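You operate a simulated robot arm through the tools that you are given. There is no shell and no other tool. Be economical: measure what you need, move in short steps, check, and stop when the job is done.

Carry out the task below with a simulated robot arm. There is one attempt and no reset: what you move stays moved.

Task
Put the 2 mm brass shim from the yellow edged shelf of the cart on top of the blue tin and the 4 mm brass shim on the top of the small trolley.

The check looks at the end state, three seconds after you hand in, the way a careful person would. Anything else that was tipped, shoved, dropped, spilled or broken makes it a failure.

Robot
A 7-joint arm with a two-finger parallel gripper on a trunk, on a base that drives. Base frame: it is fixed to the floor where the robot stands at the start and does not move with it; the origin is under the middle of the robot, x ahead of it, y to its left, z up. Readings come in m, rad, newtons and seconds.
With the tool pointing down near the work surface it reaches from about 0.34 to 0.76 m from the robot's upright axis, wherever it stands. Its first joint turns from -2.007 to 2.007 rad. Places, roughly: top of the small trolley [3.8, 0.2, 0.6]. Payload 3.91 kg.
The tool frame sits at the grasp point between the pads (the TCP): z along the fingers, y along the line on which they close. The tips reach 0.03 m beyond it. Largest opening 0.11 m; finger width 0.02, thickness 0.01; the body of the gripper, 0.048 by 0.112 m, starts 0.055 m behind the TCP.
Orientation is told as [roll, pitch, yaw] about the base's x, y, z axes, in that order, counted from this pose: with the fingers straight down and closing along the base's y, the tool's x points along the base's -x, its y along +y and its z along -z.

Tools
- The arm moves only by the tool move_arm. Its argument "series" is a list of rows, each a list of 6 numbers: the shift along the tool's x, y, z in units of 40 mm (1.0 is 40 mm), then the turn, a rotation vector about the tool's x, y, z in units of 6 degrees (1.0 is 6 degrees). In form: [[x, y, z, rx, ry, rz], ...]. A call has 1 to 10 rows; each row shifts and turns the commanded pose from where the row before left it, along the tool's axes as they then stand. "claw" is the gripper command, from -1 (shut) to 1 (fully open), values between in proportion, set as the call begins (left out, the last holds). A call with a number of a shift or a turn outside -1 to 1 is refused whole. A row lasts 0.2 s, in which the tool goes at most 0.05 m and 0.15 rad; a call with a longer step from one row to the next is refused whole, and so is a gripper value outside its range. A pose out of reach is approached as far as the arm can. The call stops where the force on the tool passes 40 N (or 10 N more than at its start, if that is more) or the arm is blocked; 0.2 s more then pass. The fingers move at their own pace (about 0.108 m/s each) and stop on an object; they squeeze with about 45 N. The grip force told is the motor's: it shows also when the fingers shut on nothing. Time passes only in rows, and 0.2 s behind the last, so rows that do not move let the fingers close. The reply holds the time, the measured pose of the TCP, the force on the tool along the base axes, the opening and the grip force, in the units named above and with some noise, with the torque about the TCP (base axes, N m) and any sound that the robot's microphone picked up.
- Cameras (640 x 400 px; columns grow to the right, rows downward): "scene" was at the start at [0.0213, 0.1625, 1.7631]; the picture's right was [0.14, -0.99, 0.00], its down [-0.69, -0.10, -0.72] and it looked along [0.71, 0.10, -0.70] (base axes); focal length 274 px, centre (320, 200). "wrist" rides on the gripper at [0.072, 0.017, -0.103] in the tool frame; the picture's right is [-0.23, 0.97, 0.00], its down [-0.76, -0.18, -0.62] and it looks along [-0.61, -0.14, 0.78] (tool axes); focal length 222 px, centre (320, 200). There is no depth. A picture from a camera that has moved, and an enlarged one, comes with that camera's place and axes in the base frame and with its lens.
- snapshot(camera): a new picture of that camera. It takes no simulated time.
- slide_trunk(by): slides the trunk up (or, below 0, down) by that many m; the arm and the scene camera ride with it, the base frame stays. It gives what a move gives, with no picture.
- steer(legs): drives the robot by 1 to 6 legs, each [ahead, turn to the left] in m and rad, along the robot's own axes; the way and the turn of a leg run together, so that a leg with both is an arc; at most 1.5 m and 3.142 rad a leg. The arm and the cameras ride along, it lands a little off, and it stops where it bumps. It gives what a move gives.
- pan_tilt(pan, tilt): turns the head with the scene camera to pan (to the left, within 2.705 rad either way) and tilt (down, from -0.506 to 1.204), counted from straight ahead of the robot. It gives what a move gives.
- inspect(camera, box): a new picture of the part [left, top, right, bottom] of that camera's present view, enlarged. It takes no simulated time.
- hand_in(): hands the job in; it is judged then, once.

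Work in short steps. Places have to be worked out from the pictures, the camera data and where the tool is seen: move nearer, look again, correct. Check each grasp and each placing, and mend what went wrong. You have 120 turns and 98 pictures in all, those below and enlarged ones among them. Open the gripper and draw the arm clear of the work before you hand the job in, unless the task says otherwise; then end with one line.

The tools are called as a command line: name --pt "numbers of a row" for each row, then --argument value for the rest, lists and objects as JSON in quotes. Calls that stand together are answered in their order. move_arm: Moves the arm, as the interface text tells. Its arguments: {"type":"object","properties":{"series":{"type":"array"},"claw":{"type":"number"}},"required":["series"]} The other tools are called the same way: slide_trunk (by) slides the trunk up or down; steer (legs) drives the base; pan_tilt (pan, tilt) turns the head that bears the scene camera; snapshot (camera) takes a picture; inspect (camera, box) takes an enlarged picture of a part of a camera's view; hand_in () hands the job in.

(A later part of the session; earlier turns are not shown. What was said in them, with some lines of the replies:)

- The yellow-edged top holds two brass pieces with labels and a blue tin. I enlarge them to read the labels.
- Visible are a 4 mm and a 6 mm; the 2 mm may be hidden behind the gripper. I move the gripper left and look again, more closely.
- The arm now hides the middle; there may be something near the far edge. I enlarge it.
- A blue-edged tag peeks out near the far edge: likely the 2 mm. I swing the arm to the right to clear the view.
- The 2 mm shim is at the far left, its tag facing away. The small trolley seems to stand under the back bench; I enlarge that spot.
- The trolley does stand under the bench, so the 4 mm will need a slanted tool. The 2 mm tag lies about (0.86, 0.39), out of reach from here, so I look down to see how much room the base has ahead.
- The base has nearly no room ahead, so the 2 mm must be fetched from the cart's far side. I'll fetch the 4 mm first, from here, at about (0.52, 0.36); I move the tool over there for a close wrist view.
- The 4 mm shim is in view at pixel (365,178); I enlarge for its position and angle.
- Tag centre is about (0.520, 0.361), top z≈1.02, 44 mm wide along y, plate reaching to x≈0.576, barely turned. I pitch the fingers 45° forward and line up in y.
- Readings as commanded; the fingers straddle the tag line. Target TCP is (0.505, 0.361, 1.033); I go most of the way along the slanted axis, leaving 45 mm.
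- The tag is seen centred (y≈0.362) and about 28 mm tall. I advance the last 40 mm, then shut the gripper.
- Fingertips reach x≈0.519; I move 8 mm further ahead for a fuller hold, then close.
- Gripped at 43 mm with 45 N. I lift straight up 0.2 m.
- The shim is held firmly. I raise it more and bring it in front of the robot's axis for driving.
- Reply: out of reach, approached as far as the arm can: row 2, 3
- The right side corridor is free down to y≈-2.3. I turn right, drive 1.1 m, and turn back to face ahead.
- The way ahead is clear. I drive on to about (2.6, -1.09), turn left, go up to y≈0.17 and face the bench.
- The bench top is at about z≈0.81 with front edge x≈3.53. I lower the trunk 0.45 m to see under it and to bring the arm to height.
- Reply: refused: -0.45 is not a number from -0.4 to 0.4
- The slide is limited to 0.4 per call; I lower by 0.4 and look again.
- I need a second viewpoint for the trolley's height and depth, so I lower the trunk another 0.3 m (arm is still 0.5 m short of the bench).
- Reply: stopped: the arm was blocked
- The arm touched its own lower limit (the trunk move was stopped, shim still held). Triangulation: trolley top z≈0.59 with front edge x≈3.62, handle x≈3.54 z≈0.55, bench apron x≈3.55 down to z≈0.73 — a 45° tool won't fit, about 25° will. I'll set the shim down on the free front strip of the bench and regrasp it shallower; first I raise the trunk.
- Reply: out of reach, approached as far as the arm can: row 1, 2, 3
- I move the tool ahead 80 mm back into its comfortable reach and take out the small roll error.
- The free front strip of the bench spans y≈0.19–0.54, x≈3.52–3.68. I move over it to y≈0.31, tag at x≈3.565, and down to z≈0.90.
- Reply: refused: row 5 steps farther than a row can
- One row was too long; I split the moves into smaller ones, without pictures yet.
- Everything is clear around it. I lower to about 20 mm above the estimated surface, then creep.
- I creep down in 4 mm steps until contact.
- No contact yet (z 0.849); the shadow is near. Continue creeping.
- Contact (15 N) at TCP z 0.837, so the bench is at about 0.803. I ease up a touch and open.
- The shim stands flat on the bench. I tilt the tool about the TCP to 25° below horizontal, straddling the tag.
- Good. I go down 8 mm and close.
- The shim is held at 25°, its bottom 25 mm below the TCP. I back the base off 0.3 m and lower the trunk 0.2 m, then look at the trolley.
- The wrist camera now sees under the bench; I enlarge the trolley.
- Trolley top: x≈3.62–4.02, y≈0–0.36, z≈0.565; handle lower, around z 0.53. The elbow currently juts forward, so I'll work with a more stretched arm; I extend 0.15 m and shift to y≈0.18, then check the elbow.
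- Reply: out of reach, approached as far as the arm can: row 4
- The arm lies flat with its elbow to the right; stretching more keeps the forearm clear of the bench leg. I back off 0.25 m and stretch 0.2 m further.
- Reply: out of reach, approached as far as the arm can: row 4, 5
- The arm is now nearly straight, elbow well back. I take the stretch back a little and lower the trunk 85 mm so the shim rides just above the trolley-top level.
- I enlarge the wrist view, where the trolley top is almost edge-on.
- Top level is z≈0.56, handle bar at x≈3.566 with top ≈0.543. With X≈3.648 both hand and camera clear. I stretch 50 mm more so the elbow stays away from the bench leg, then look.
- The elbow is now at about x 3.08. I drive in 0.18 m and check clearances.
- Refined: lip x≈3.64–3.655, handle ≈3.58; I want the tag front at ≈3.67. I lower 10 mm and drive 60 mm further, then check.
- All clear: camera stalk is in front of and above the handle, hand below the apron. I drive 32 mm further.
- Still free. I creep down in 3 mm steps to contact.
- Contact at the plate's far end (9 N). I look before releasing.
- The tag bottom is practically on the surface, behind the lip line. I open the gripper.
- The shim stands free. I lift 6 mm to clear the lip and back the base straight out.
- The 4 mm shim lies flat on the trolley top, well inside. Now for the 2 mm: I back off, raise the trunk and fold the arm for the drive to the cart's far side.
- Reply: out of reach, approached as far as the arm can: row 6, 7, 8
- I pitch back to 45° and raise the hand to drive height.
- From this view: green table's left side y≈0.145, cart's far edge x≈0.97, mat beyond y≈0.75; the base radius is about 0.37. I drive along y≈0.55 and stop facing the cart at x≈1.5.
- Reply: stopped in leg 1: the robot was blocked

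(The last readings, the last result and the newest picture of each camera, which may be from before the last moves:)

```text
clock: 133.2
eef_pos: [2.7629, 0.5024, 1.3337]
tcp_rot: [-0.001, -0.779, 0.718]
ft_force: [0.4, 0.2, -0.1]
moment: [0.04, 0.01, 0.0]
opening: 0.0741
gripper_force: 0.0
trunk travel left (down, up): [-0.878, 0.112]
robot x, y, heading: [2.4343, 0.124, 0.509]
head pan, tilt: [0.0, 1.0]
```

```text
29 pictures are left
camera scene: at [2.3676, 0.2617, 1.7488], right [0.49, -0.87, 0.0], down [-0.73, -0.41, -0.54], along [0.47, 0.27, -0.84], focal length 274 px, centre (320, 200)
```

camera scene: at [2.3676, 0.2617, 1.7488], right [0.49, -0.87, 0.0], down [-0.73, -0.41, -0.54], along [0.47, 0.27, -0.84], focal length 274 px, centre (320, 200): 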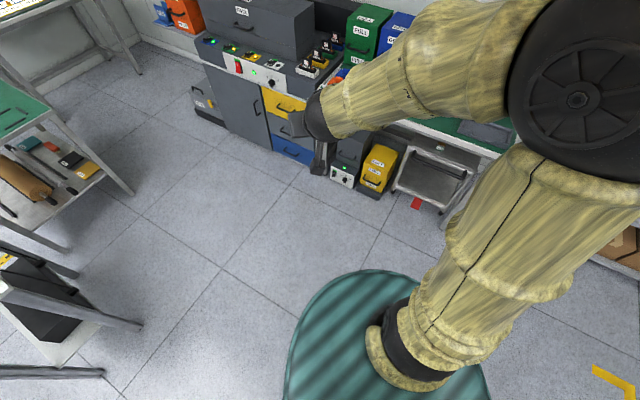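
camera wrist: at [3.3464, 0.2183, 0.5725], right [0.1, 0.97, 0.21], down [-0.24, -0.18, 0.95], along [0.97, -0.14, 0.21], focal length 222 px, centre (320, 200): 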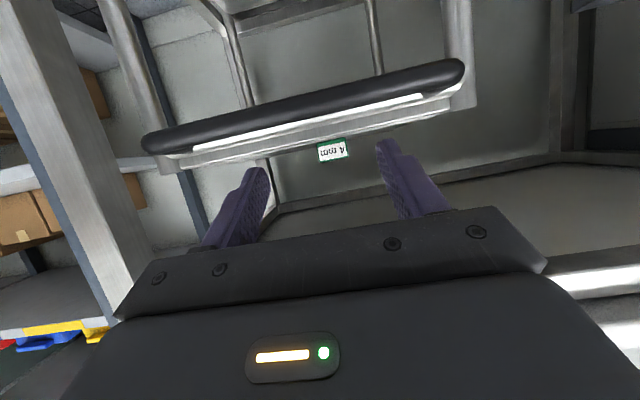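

The turn was blocked partway. I look around the base for what it touched.

pan_tilt --pan 2.6 --tilt 1.0

snapshot --camera "scene"

pan_tilt --pan -1.6 --tilt 0.9

snapshot --camera "scene"

```text
clock: 135.5
eef_pos: [2.7631, 0.5025, 1.3339]
tcp_rot: [0.001, -0.78, 0.719]
ft_force: [-0.6, -0.7, 0.0]
moment: [0.03, 0.0, 0.01]
opening: 0.0743
gripper_force: 0.1
trunk travel left (down, up): [-0.878, 0.112]
robot x, y, heading: [2.4326, 0.1266, 0.518]
head pan, tilt: [2.601, 1.0]
```

```text
28 pictures are left
camera scene: at [2.2374, 0.2292, 1.7488], right [0.03, 1.0, 0.0], down [0.84, -0.02, -0.54], along [-0.54, 0.01, -0.84], focal length 274 px, centre (320, 200)
```

scene: 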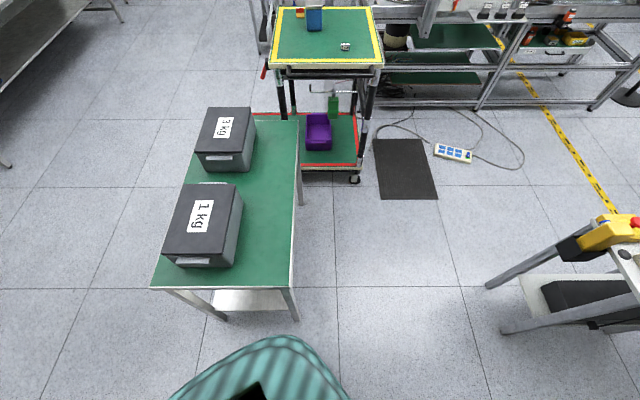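

```text
clock: 138.9
eef_pos: [2.7641, 0.5025, 1.3337]
tcp_rot: [0.0, -0.781, 0.718]
ft_force: [-0.3, -0.1, 0.3]
moment: [0.03, -0.01, 0.0]
opening: 0.0745
gripper_force: 0.1
trunk travel left (down, up): [-0.878, 0.112]
robot x, y, heading: [2.437, 0.1238, 0.52]
head pan, tilt: [-1.6, 0.901]
```

```text
27 pictures are left
camera scene: at [2.3423, 0.1605, 1.756], right [-0.88, -0.47, 0.0], down [-0.37, 0.69, -0.62], along [0.29, -0.55, -0.78], focal length 274 px, centre (320, 200)
```

scene: 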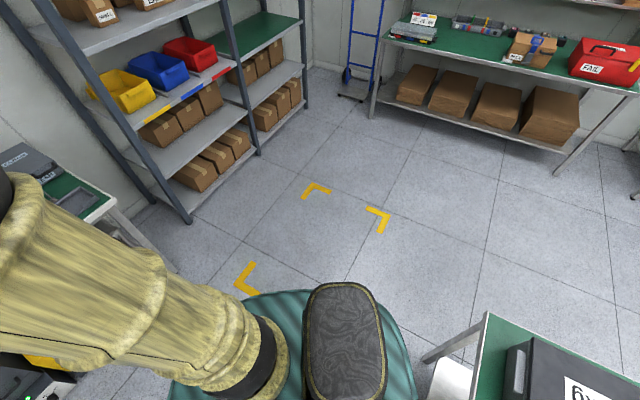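

The base is boxy and its rear corner seems to have come to the green table's end; nothing looks displaced. I first drive ahead away from it, then turn and go on in steps.

steer --legs '[[0.22, 0], [0, 1.05], [0.31, 0], [0, 1.571]]'

pan_tilt --pan 0.0 --tilt 0.9

snapshot --camera "scene"

```text
clock: 148.8
eef_pos: [2.1571, 0.3844, 1.3332]
tcp_rot: [-0.001, -0.78, -2.947]
ft_force: [0.4, -0.1, 0.3]
moment: [-0.02, 0.0, -0.01]
opening: 0.0741
gripper_force: 0.1
trunk travel left (down, up): [-0.878, 0.112]
robot x, y, heading: [2.6303, 0.5497, 3.136]
head pan, tilt: [-1.6, 0.901]
```

```text
clock: 150.4
eef_pos: [2.1569, 0.384, 1.3335]
tcp_rot: [0.0, -0.781, -2.947]
ft_force: [-0.1, 0.0, 0.7]
moment: [0.02, 0.01, 0.0]
opening: 0.0744
gripper_force: 0.0
trunk travel left (down, up): [-0.878, 0.112]
robot x, y, heading: [2.6276, 0.5476, 3.134]
head pan, tilt: [0.0, 0.901]
```

```text
26 pictures are left
camera scene: at [2.6131, 0.3931, 1.756], right [0.01, 1.0, 0.0], down [0.78, -0.01, -0.62], along [-0.62, 0.01, -0.78], focal length 274 px, centre (320, 200)
```

scene: 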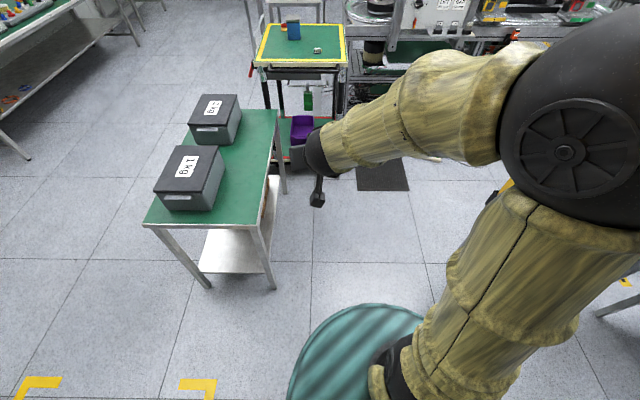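

Facing the cart at (2.63, 0.55). I drive on in with a slight bias to the right (+y) for clearance to the green table.

steer --legs '[[0, -0.03], [0.75, 0], [0, 0.035], [0.3, 0]]'

snapshot --camera "scene"

```text
clock: 156.9
eef_pos: [1.1075, 0.4179, 1.3337]
tcp_rot: [-0.001, -0.779, -2.947]
ft_force: [-0.1, 0.4, -0.8]
moment: [0.0, 0.01, 0.01]
opening: 0.0743
gripper_force: 0.1
trunk travel left (down, up): [-0.878, 0.112]
robot x, y, heading: [1.5854, 0.5775, 3.136]
head pan, tilt: [0.0, 0.901]
```

```text
25 pictures are left
camera scene: at [1.565, 0.4263, 1.756], right [0.01, 1.0, 0.0], down [0.78, -0.01, -0.62], along [-0.62, 0.01, -0.78], focal length 274 px, centre (320, 200)
```

scene: 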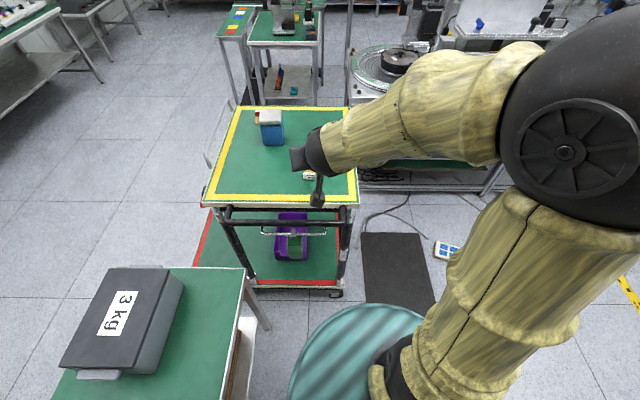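

Good alignment. I drive 0.12 m closer and view the shim with the wrist camera.

steer --legs '[[0.12, 0]]'

snapshot --camera "wrist"

inspect --camera "scene" --box '[200, 100, 380, 230]'

```text
clock: 158.1
eef_pos: [0.9874, 0.4182, 1.3321]
tcp_rot: [0.0, -0.779, -2.948]
ft_force: [-0.9, -0.4, -0.5]
moment: [0.01, -0.02, 0.01]
opening: 0.0743
gripper_force: 0.0
trunk travel left (down, up): [-0.878, 0.112]
robot x, y, heading: [1.4617, 0.5798, 3.134]
head pan, tilt: [0.0, 0.901]
```

```text
24 pictures are left
camera wrist: at [1.1124, 0.4258, 1.3564], right [0.03, -0.99, 0.16], down [-0.14, 0.15, 0.98], along [-0.99, -0.05, -0.13], focal length 222 px, centre (320, 200)
```

wrist: 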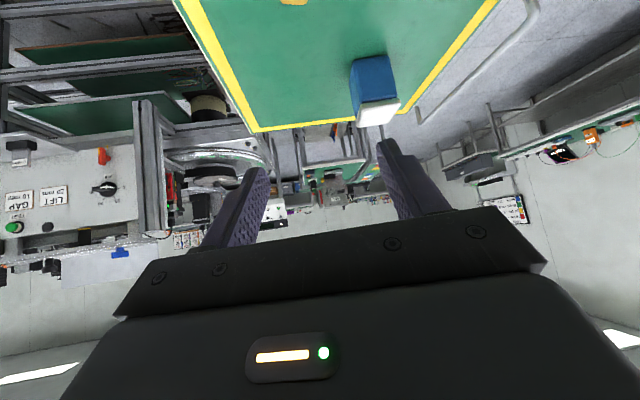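

```text
3.08 times, centred on (290, 165) of scene
camera zoom: at [1.444, 0.4273, 1.756], right [0.01, 1.0, 0.0], down [0.78, -0.01, -0.62], along [-0.62, 0.01, -0.78], focal length 842 px, centre (412, 308)
```

zoom: 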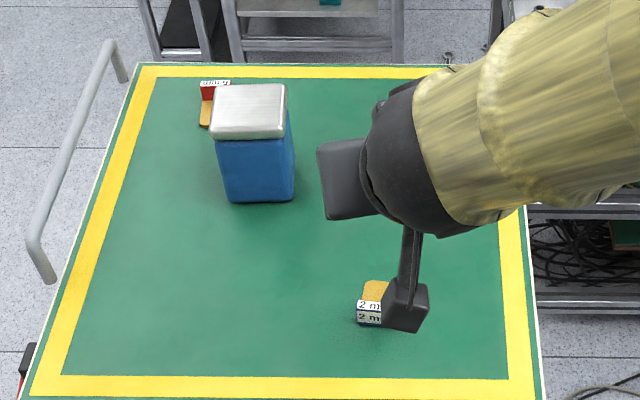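

The 2 mm shim is confirmed at about (0.86, 0.39). I turn the tool to heading -x and lower to a standoff in front of the tag for a close look.

move_arm --pt "0 0 0 0.66 0 0.66" --pt "0 0 0 0.66 0 0.66" --pt "0 0.3 0 0 0 0" --pt "-0.2 0.3 -0.9 0 0 0" --pt "0.7 0 0.7 0 0 0" --pt "0.7 0 0.7 0 0 0" --pt "0.7 0 0.7 0 0 0" --pt "0.7 0 0.7 0 0 0" --pt "0 0 0 0 0 0" --claw 0.6

snapshot --camera "wrist"

```text
clock: 160.1
eef_pos: [1.0109, 0.3952, 1.2055]
tcp_rot: [-0.002, -0.78, -3.142]
ft_force: [-0.2, 0.2, 0.1]
moment: [0.0, 0.0, 0.03]
opening: 0.088
gripper_force: 0.1
trunk travel left (down, up): [-0.878, 0.112]
robot x, y, heading: [1.4633, 0.5806, 3.134]
head pan, tilt: [0.0, 0.901]
```

```text
22 pictures are left
camera wrist: at [1.1342, 0.3778, 1.2302], right [-0.16, -0.97, 0.16], down [-0.1, 0.18, 0.98], along [-0.98, 0.14, -0.13], focal length 222 px, centre (320, 200)
```

wrist: 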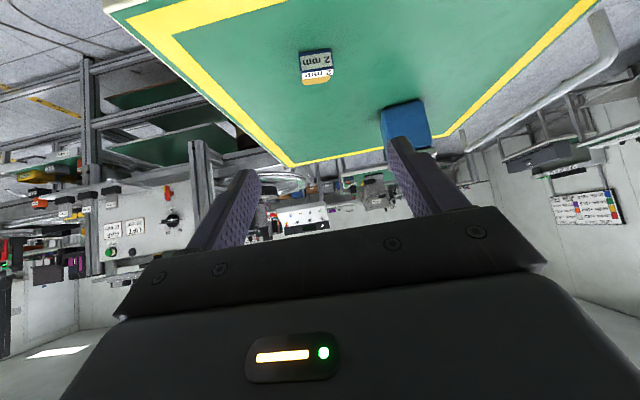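

inspect --camera "wrist" --box '[280, 30, 360, 100]'

```text
5.71 times, centred on (320, 65) of wrist
camera zoom: at [1.1342, 0.3778, 1.2302], right [-0.16, -0.97, 0.16], down [-0.1, 0.18, 0.98], along [-0.98, 0.14, -0.13], focal length 1269 px, centre (320, 971)
```

zoom: 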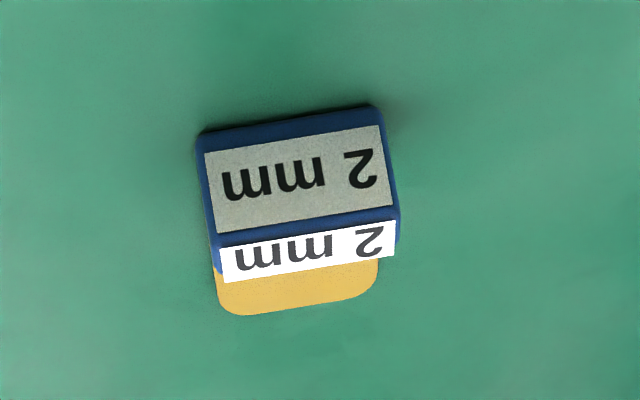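

The tag's front-bottom centre is (0.870, 0.390), turned 0.14 rad. I turn the tool to match and approach, stopping 45 mm short.

move_arm --pt "0 0.3 0 0.47 0 0.47" --pt "0 0.317 0 0.475 0 0.475" --pt "0.3 0 0.7 0 0 0" --pt "0.294 0 0.8 0 0 0" --pt "0 0 0.8 0 0 0" --pt "0 0 0.8 0 0 0" --pt "0 0 0.8 0 0 0" --pt "0 0 0.5 0 0 0" --pt "0 0 0 0 0 0"

inspect --camera "wrist" --box '[200, 60, 440, 240]'

```text
clock: 162.1
eef_pos: [0.9029, 0.3851, 1.0645]
tcp_rot: [-0.003, -0.781, 3.001]
ft_force: [0.0, -0.4, -0.6]
moment: [0.0, 0.0, 0.02]
opening: 0.0883
gripper_force: 0.0
trunk travel left (down, up): [-0.878, 0.112]
robot x, y, heading: [1.4661, 0.5766, 3.132]
head pan, tilt: [0.0, 0.901]
```

```text
2.22 times, centred on (320, 150) of wrist
camera zoom: at [1.0228, 0.3512, 1.087], right [-0.3, -0.94, 0.16], down [-0.08, 0.19, 0.98], along [-0.95, 0.28, -0.13], focal length 494 px, centre (320, 311)
```

zoom: 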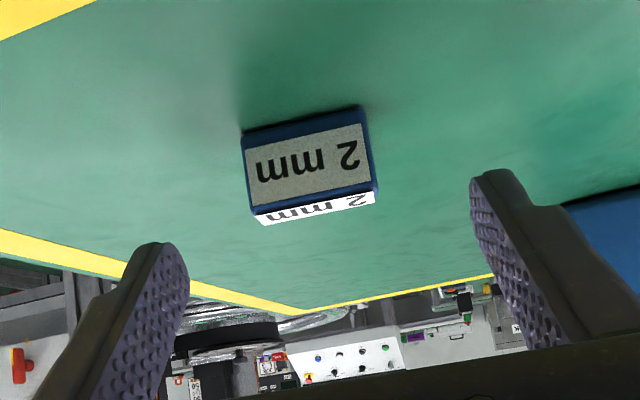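

Well centred. I advance the last 44 mm, close, and lift.

move_arm --pt "-0.03 0 0.4 0 0 0" --pt "0 0 0.4 0 0 0" --pt "0 0 0.31 0 0 0" --pt "0 0 0 0 0 0"

move_arm --pt "0 0 0 0 0 0" --pt "0 0 0 0 0 0" --pt "0 0 0 0 0 0" --pt "0 0 0 0 0 0" --claw -1

snapshot --camera "wrist"

```text
clock: 163.1
eef_pos: [0.8704, 0.3896, 1.0337]
tcp_rot: [-0.003, -0.781, 3.0]
ft_force: [-0.1, 0.5, 1.1]
moment: [0.0, -0.01, -0.01]
opening: 0.0881
gripper_force: 0.1
trunk travel left (down, up): [-0.878, 0.112]
robot x, y, heading: [1.4621, 0.5814, 3.134]
head pan, tilt: [0.0, 0.901]
```

```text
clock: 164.1
eef_pos: [0.8705, 0.3902, 1.0333]
tcp_rot: [-0.003, -0.781, 3.001]
ft_force: [0.5, -0.2, -0.8]
moment: [0.02, 0.0, 0.04]
opening: 0.0429
gripper_force: 44.9
trunk travel left (down, up): [-0.878, 0.112]
robot x, y, heading: [1.4631, 0.5821, 3.134]
head pan, tilt: [0.0, 0.901]
```

```text
19 pictures are left
camera wrist: at [0.9909, 0.3558, 1.0563], right [-0.3, -0.94, 0.16], down [-0.08, 0.19, 0.98], along [-0.95, 0.28, -0.13], focal length 222 px, centre (320, 200)
```

wrist: 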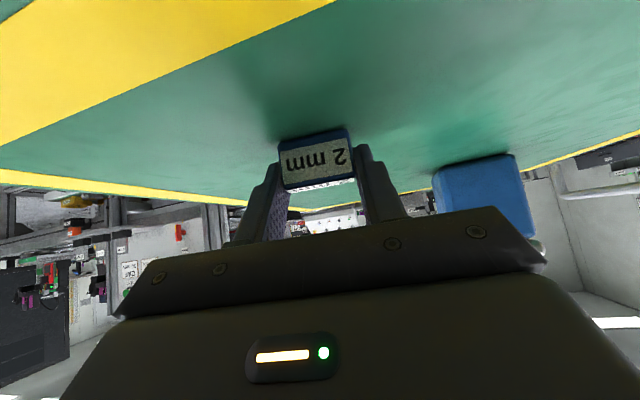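

Gripped (43 mm). I lift 0.2 m and look at the tin.

move_arm --pt "-0.3 0 -0.3 0 0 0" --pt "-0.5 0 -0.5 0 0 0" --pt "-0.7 0 -0.7 0 0 0" --pt "-0.7 0 -0.7 0 0 0" --pt "-0.7 0 -0.7 0 0 0" --pt "-0.7 0 -0.7 0 0 0" --pt "-0.7 0 -0.7 0 0 0" --pt "0 0 0 0 0 0"

snapshot --camera "wrist"

inspect --camera "scene" --box '[200, 100, 380, 230]'

```text
clock: 165.9
eef_pos: [0.8688, 0.3888, 1.2765]
tcp_rot: [-0.003, -0.78, 3.005]
ft_force: [0.0, 0.9, -1.3]
moment: [-0.02, -0.07, -0.01]
opening: 0.0429
gripper_force: 45.0
trunk travel left (down, up): [-0.878, 0.112]
robot x, y, heading: [1.4615, 0.5836, 3.132]
head pan, tilt: [0.0, 0.901]
```

```text
18 pictures are left
camera wrist: at [0.988, 0.3552, 1.2996], right [-0.3, -0.94, 0.16], down [-0.08, 0.19, 0.98], along [-0.95, 0.28, -0.13], focal length 222 px, centre (320, 200)
```

wrist: 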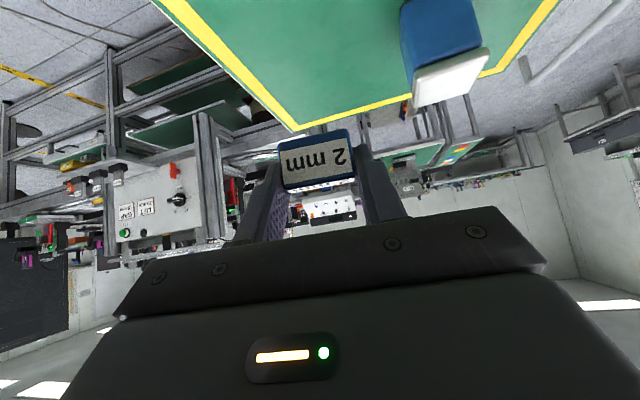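

```text
3.08 times, centred on (290, 165) of scene
camera zoom: at [1.4449, 0.4272, 1.7559], right [0.01, 1.0, 0.0], down [0.78, -0.01, -0.62], along [-0.62, 0.01, -0.78], focal length 842 px, centre (412, 308)
```

zoom: 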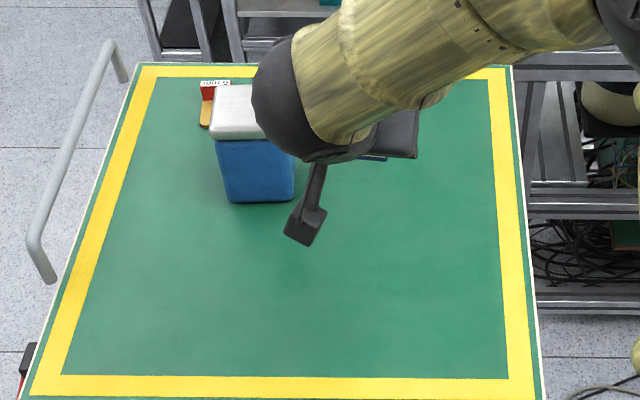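

Tin top from two views: x≈0.594–0.676, y≈0.20–0.285, z≈1.118, centre (0.634, 0.242). I turn the tool 0.2 rad and carry the shim above it (TCP target (0.667, 0.245), still at 1.277).

move_arm --pt "0 0 0 -0.675 0 -0.675" --pt "0 0 0 -0.675 0 -0.675" --pt "0 0.82 0 0 0 0" --pt "0 0.82 0 0 0 0" --pt "0 0.82 0 0 0 0" --pt "0 0.815 0 0 0 0" --pt "-0.6 0 0.6 0 0 0" --pt "-0.6 0 0.6 0 0 0" --pt "-0.6 0 0.6 0 0 0"

move_arm --pt "-0.6 0 0.6 0 0 0" --pt "-0.6 0 0.6 0 0 0" --pt "-0.6 0 0.6 0 0 0" --pt "-0.12 0 0.12 0 0 0" --pt "0 0 0 0 0 0"

inspect --camera "scene" --box '[200, 100, 380, 230]'

snapshot --camera "wrist"

```text
clock: 167.9
eef_pos: [0.7759, 0.2514, 1.2749]
tcp_rot: [-0.001, -0.78, -3.081]
ft_force: [-0.4, 0.6, -0.5]
moment: [0.01, 0.01, -0.02]
opening: 0.0429
gripper_force: 45.2
trunk travel left (down, up): [-0.878, 0.112]
robot x, y, heading: [1.4613, 0.5841, 3.13]
head pan, tilt: [0.0, 0.901]
```

```text
clock: 169.1
eef_pos: [0.6676, 0.2465, 1.2749]
tcp_rot: [-0.001, -0.777, -3.078]
ft_force: [0.4, -0.2, -0.8]
moment: [0.01, -0.01, -0.02]
opening: 0.043
gripper_force: 45.3
trunk travel left (down, up): [-0.878, 0.112]
robot x, y, heading: [1.465, 0.579, 3.133]
head pan, tilt: [0.0, 0.901]
```

```text
3.08 times, centred on (290, 165) of scene
camera zoom: at [1.4453, 0.427, 1.7559], right [0.01, 1.0, 0.0], down [0.78, -0.01, -0.62], along [-0.62, 0.01, -0.78], focal length 842 px, centre (412, 308)
```

zoom: 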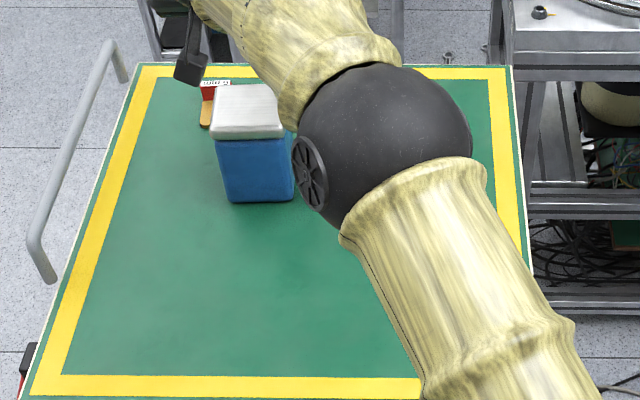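

```text
15 pictures are left
camera wrist: at [0.7914, 0.2362, 1.2978], right [-0.1, -0.98, 0.16], down [-0.12, 0.17, 0.98], along [-0.99, 0.08, -0.13], focal length 222 px, centre (320, 200)
```

wrist: 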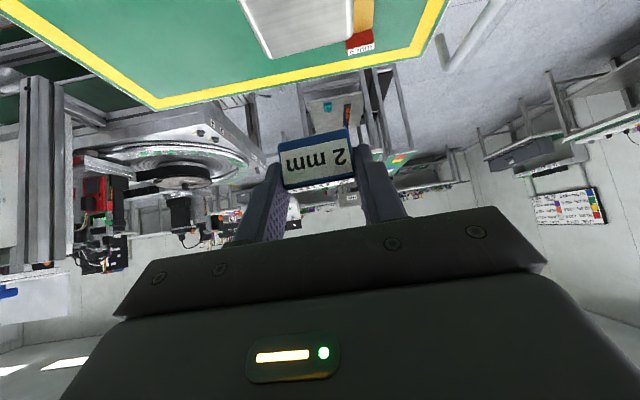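

The wrist view confirms the tin's top centre at about (0.635, 0.240), aligned with the tool. I shift 4 mm and descend to about 12 mm above it.

move_arm --pt "0.5 0.1 0.5 0 0 0" --pt "0.6 0 0.6 0 0 0" --pt "0.5 0 0.5 0 0 0" --pt "0.33 0 0.33 0 0 0" --pt "0 0 0 0 0 0"

inspect --camera "wrist" --box '[200, 60, 440, 230]'

inspect --camera "scene" --box '[200, 100, 380, 230]'

```text
clock: 170.3
eef_pos: [0.6679, 0.2428, 1.1643]
tcp_rot: [-0.002, -0.78, -3.081]
ft_force: [0.2, -0.5, -1.0]
moment: [0.03, -0.03, 0.0]
opening: 0.0429
gripper_force: 44.8
trunk travel left (down, up): [-0.878, 0.112]
robot x, y, heading: [1.465, 0.5808, 3.134]
head pan, tilt: [0.0, 0.901]
```

```text
2.35 times, centred on (320, 145) of wrist
camera zoom: at [0.7925, 0.2326, 1.1891], right [-0.1, -0.98, 0.16], down [-0.11, 0.17, 0.98], along [-0.99, 0.08, -0.13], focal length 523 px, centre (320, 329)
```

zoom: 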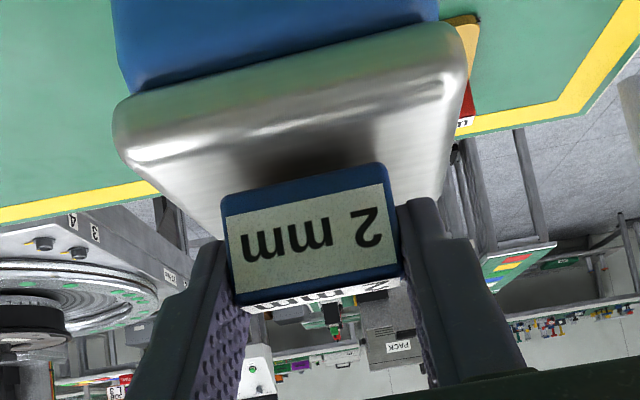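

```text
3.08 times, centred on (290, 165) of scene
camera zoom: at [1.446, 0.4272, 1.756], right [0.01, 1.0, 0.0], down [0.78, -0.01, -0.62], along [-0.62, 0.01, -0.78], focal length 842 px, centre (412, 308)
```

zoom: 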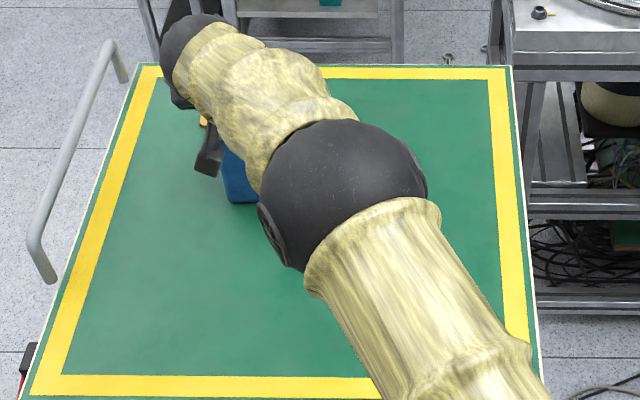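

Well placed over the lid (lid y 0.199–0.282, near edge x 0.677). I creep down to contact.

move_arm --pt "0.06 0 0.06 0 0 0" --pt "0.06 0 0.06 0 0 0" --pt "0.04 0 0.04 0 0 0" --pt "0 0 0 0 0 0"

```text
clock: 171.3
eef_pos: [0.6697, 0.2432, 1.1573]
tcp_rot: [0.001, -0.782, -3.083]
ft_force: [-0.8, -0.1, 2.5]
moment: [-0.02, 0.06, 0.01]
opening: 0.0431
gripper_force: 45.0
trunk travel left (down, up): [-0.878, 0.112]
robot x, y, heading: [1.4665, 0.5801, 3.133]
head pan, tilt: [0.0, 0.901]
```

A slight contact begins (2.5 N). I go 2 mm more and look.

move_arm --pt "0.035 0 0.035 0 0 0" --pt "0 0 0 0 0 0"

inspect --camera "wrist" --box '[200, 60, 440, 230]'

```text
clock: 171.9
eef_pos: [0.6693, 0.2425, 1.1589]
tcp_rot: [-0.001, -0.784, -3.081]
ft_force: [-2.5, -1.1, 11.1]
moment: [0.02, 0.18, -0.02]
opening: 0.0431
gripper_force: 45.3
trunk travel left (down, up): [-0.878, 0.112]
robot x, y, heading: [1.4628, 0.5808, 3.134]
head pan, tilt: [0.0, 0.901]
```

```text
2.35 times, centred on (320, 145) of wrist
camera zoom: at [0.7934, 0.2328, 1.181], right [-0.1, -0.98, 0.16], down [-0.11, 0.17, 0.98], along [-0.99, 0.08, -0.13], focal length 523 px, centre (320, 329)
```

zoom: 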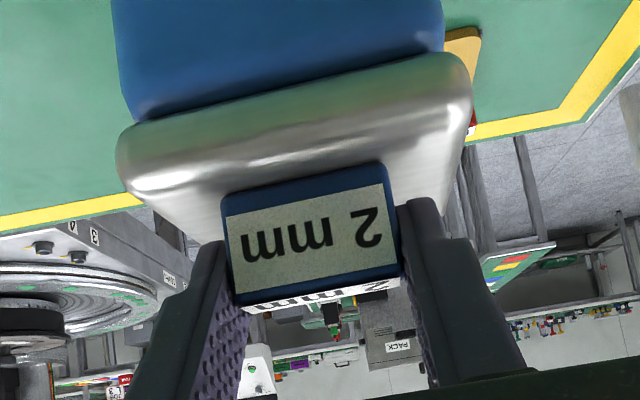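

Flat contact at 11 N (lid z≈1.124). I ease the command up about 3 mm and open.

move_arm --pt "-0.05 0 -0.05 0 0 0" --pt "0 0 0 0 0 0"

move_arm --pt "0 0 0 0 0 0" --pt "0 0 0 0 0 0" --pt "0 0 0 0 0 0" --claw 0.4

inspect --camera "wrist" --box '[200, 60, 440, 230]'

```text
clock: 172.5
eef_pos: [0.6693, 0.2431, 1.1583]
tcp_rot: [0.0, -0.782, -3.081]
ft_force: [-2.6, -0.6, 6.4]
moment: [-0.13, 0.3, 0.0]
opening: 0.0429
gripper_force: 45.1
trunk travel left (down, up): [-0.878, 0.112]
robot x, y, heading: [1.4655, 0.584, 3.136]
head pan, tilt: [0.0, 0.901]
```

```text
clock: 173.3
eef_pos: [0.6689, 0.2418, 1.1582]
tcp_rot: [-0.002, -0.778, -3.083]
ft_force: [0.9, -0.1, -0.1]
moment: [0.0, -0.01, -0.02]
opening: 0.0773
gripper_force: 0.1
trunk travel left (down, up): [-0.878, 0.112]
robot x, y, heading: [1.4646, 0.5812, 3.129]
head pan, tilt: [0.0, 0.901]
```

```text
2.35 times, centred on (320, 145) of wrist
camera zoom: at [0.793, 0.2326, 1.1815], right [-0.1, -0.98, 0.16], down [-0.11, 0.17, 0.98], along [-0.99, 0.08, -0.13], focal length 523 px, centre (320, 329)
```

zoom: 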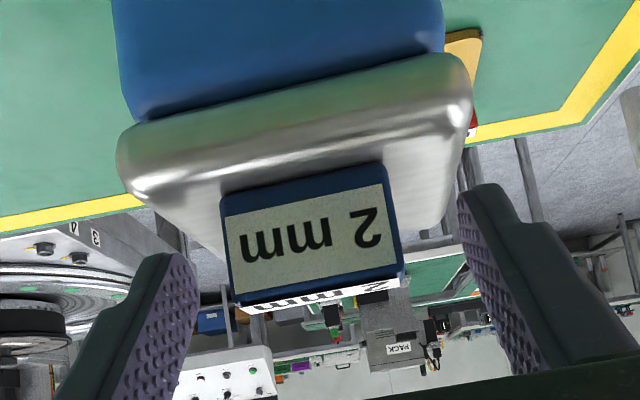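

Released and resting. I withdraw back along the tool axis and up, then check.

move_arm --pt "0 0 -0.5 0 0 0" --pt "0 0 -0.8 0 0 0" --pt "0 0 -0.9 0 0 0" --pt "0 0 -0.9 0 0 0" --pt "0 -0.8 -0.5 0 0 0" --pt "0 -0.9 0 0 0 0" --pt "0 -0.9 0 0 0 0" --pt "0 -0.9 0 0 0 0" --pt "0 -0.9 0 0 0 0" --pt "0 0 0 0 0 0"

inspect --camera "scene" --box '[200, 100, 380, 230]'

snapshot --camera "wrist"

```text
clock: 175.5
eef_pos: [0.7613, 0.4227, 1.2598]
tcp_rot: [-0.004, -0.779, -3.082]
ft_force: [0.8, 0.6, -0.5]
moment: [0.01, -0.03, 0.02]
opening: 0.0769
gripper_force: 0.2
trunk travel left (down, up): [-0.878, 0.112]
robot x, y, heading: [1.4625, 0.5817, 3.132]
head pan, tilt: [0.0, 0.901]
```

```text
3.08 times, centred on (290, 165) of scene
camera zoom: at [1.446, 0.4259, 1.7559], right [0.01, 1.0, 0.0], down [0.78, -0.01, -0.62], along [-0.62, 0.01, -0.78], focal length 842 px, centre (412, 308)
```

zoom: 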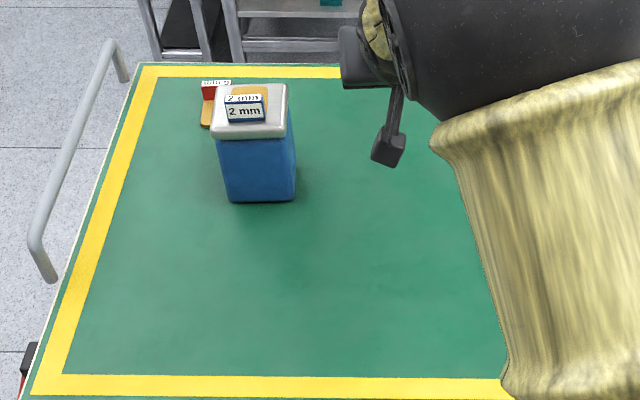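

```text
9 pictures are left
camera wrist: at [0.885, 0.4128, 1.2836], right [-0.1, -0.98, 0.16], down [-0.11, 0.17, 0.98], along [-0.99, 0.08, -0.13], focal length 222 px, centre (320, 200)
```

wrist: 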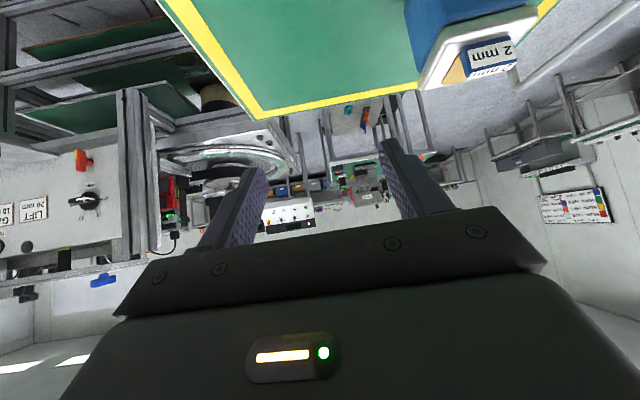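

The 2 mm shim lies flat on the tin, and the tin and the 6 mm shim are where they were. I open fully and draw the arm up and back.

move_arm --pt "0 0 -0.9 0 0 0" --pt "0 0 -0.9 0 0 0" --pt "0 0 -0.9 0 0 0" --pt "0 0 -0.9 0 0 0" --pt "0 0 0 0 0 0" --claw 1

pan_tilt --pan 0.1 --tilt 0.9

snapshot --camera "scene"

```text
clock: 176.7
eef_pos: [0.8611, 0.4295, 1.3626]
tcp_rot: [-0.003, -0.778, -3.081]
ft_force: [0.2, 0.3, 0.1]
moment: [0.01, 0.01, -0.04]
opening: 0.1101
gripper_force: 0.1
trunk travel left (down, up): [-0.878, 0.112]
robot x, y, heading: [1.4652, 0.5859, 3.129]
head pan, tilt: [0.0, 0.901]
```

```text
clock: 177.4
eef_pos: [0.8611, 0.43, 1.3639]
tcp_rot: [-0.002, -0.781, -3.082]
ft_force: [-1.0, 0.2, 0.2]
moment: [0.0, -0.01, 0.0]
opening: 0.1099
gripper_force: 0.0
trunk travel left (down, up): [-0.878, 0.112]
robot x, y, heading: [1.4635, 0.5785, 3.132]
head pan, tilt: [0.099, 0.901]
```

```text
8 pictures are left
camera scene: at [1.4466, 0.42, 1.756], right [-0.09, 1.0, 0.0], down [0.78, 0.07, -0.62], along [-0.62, -0.06, -0.78], focal length 274 px, centre (320, 200)
```

scene: 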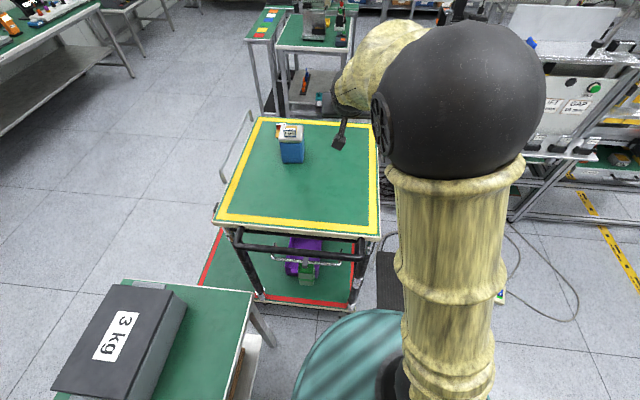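

All is in place: 2 mm on the tin, 4 mm on the trolley, the arm clear and the gripper open. I hand in.

hand_in

```text
The job is handed in.
```

The 2 mm brass shim is lying flat on top of the blue tin and the 4 mm brass shim is flat on the small trolley's top. On the way the base bumped to a stop once, probably against the end of the green table. Nothing looked displaced in the pictures afterwards.
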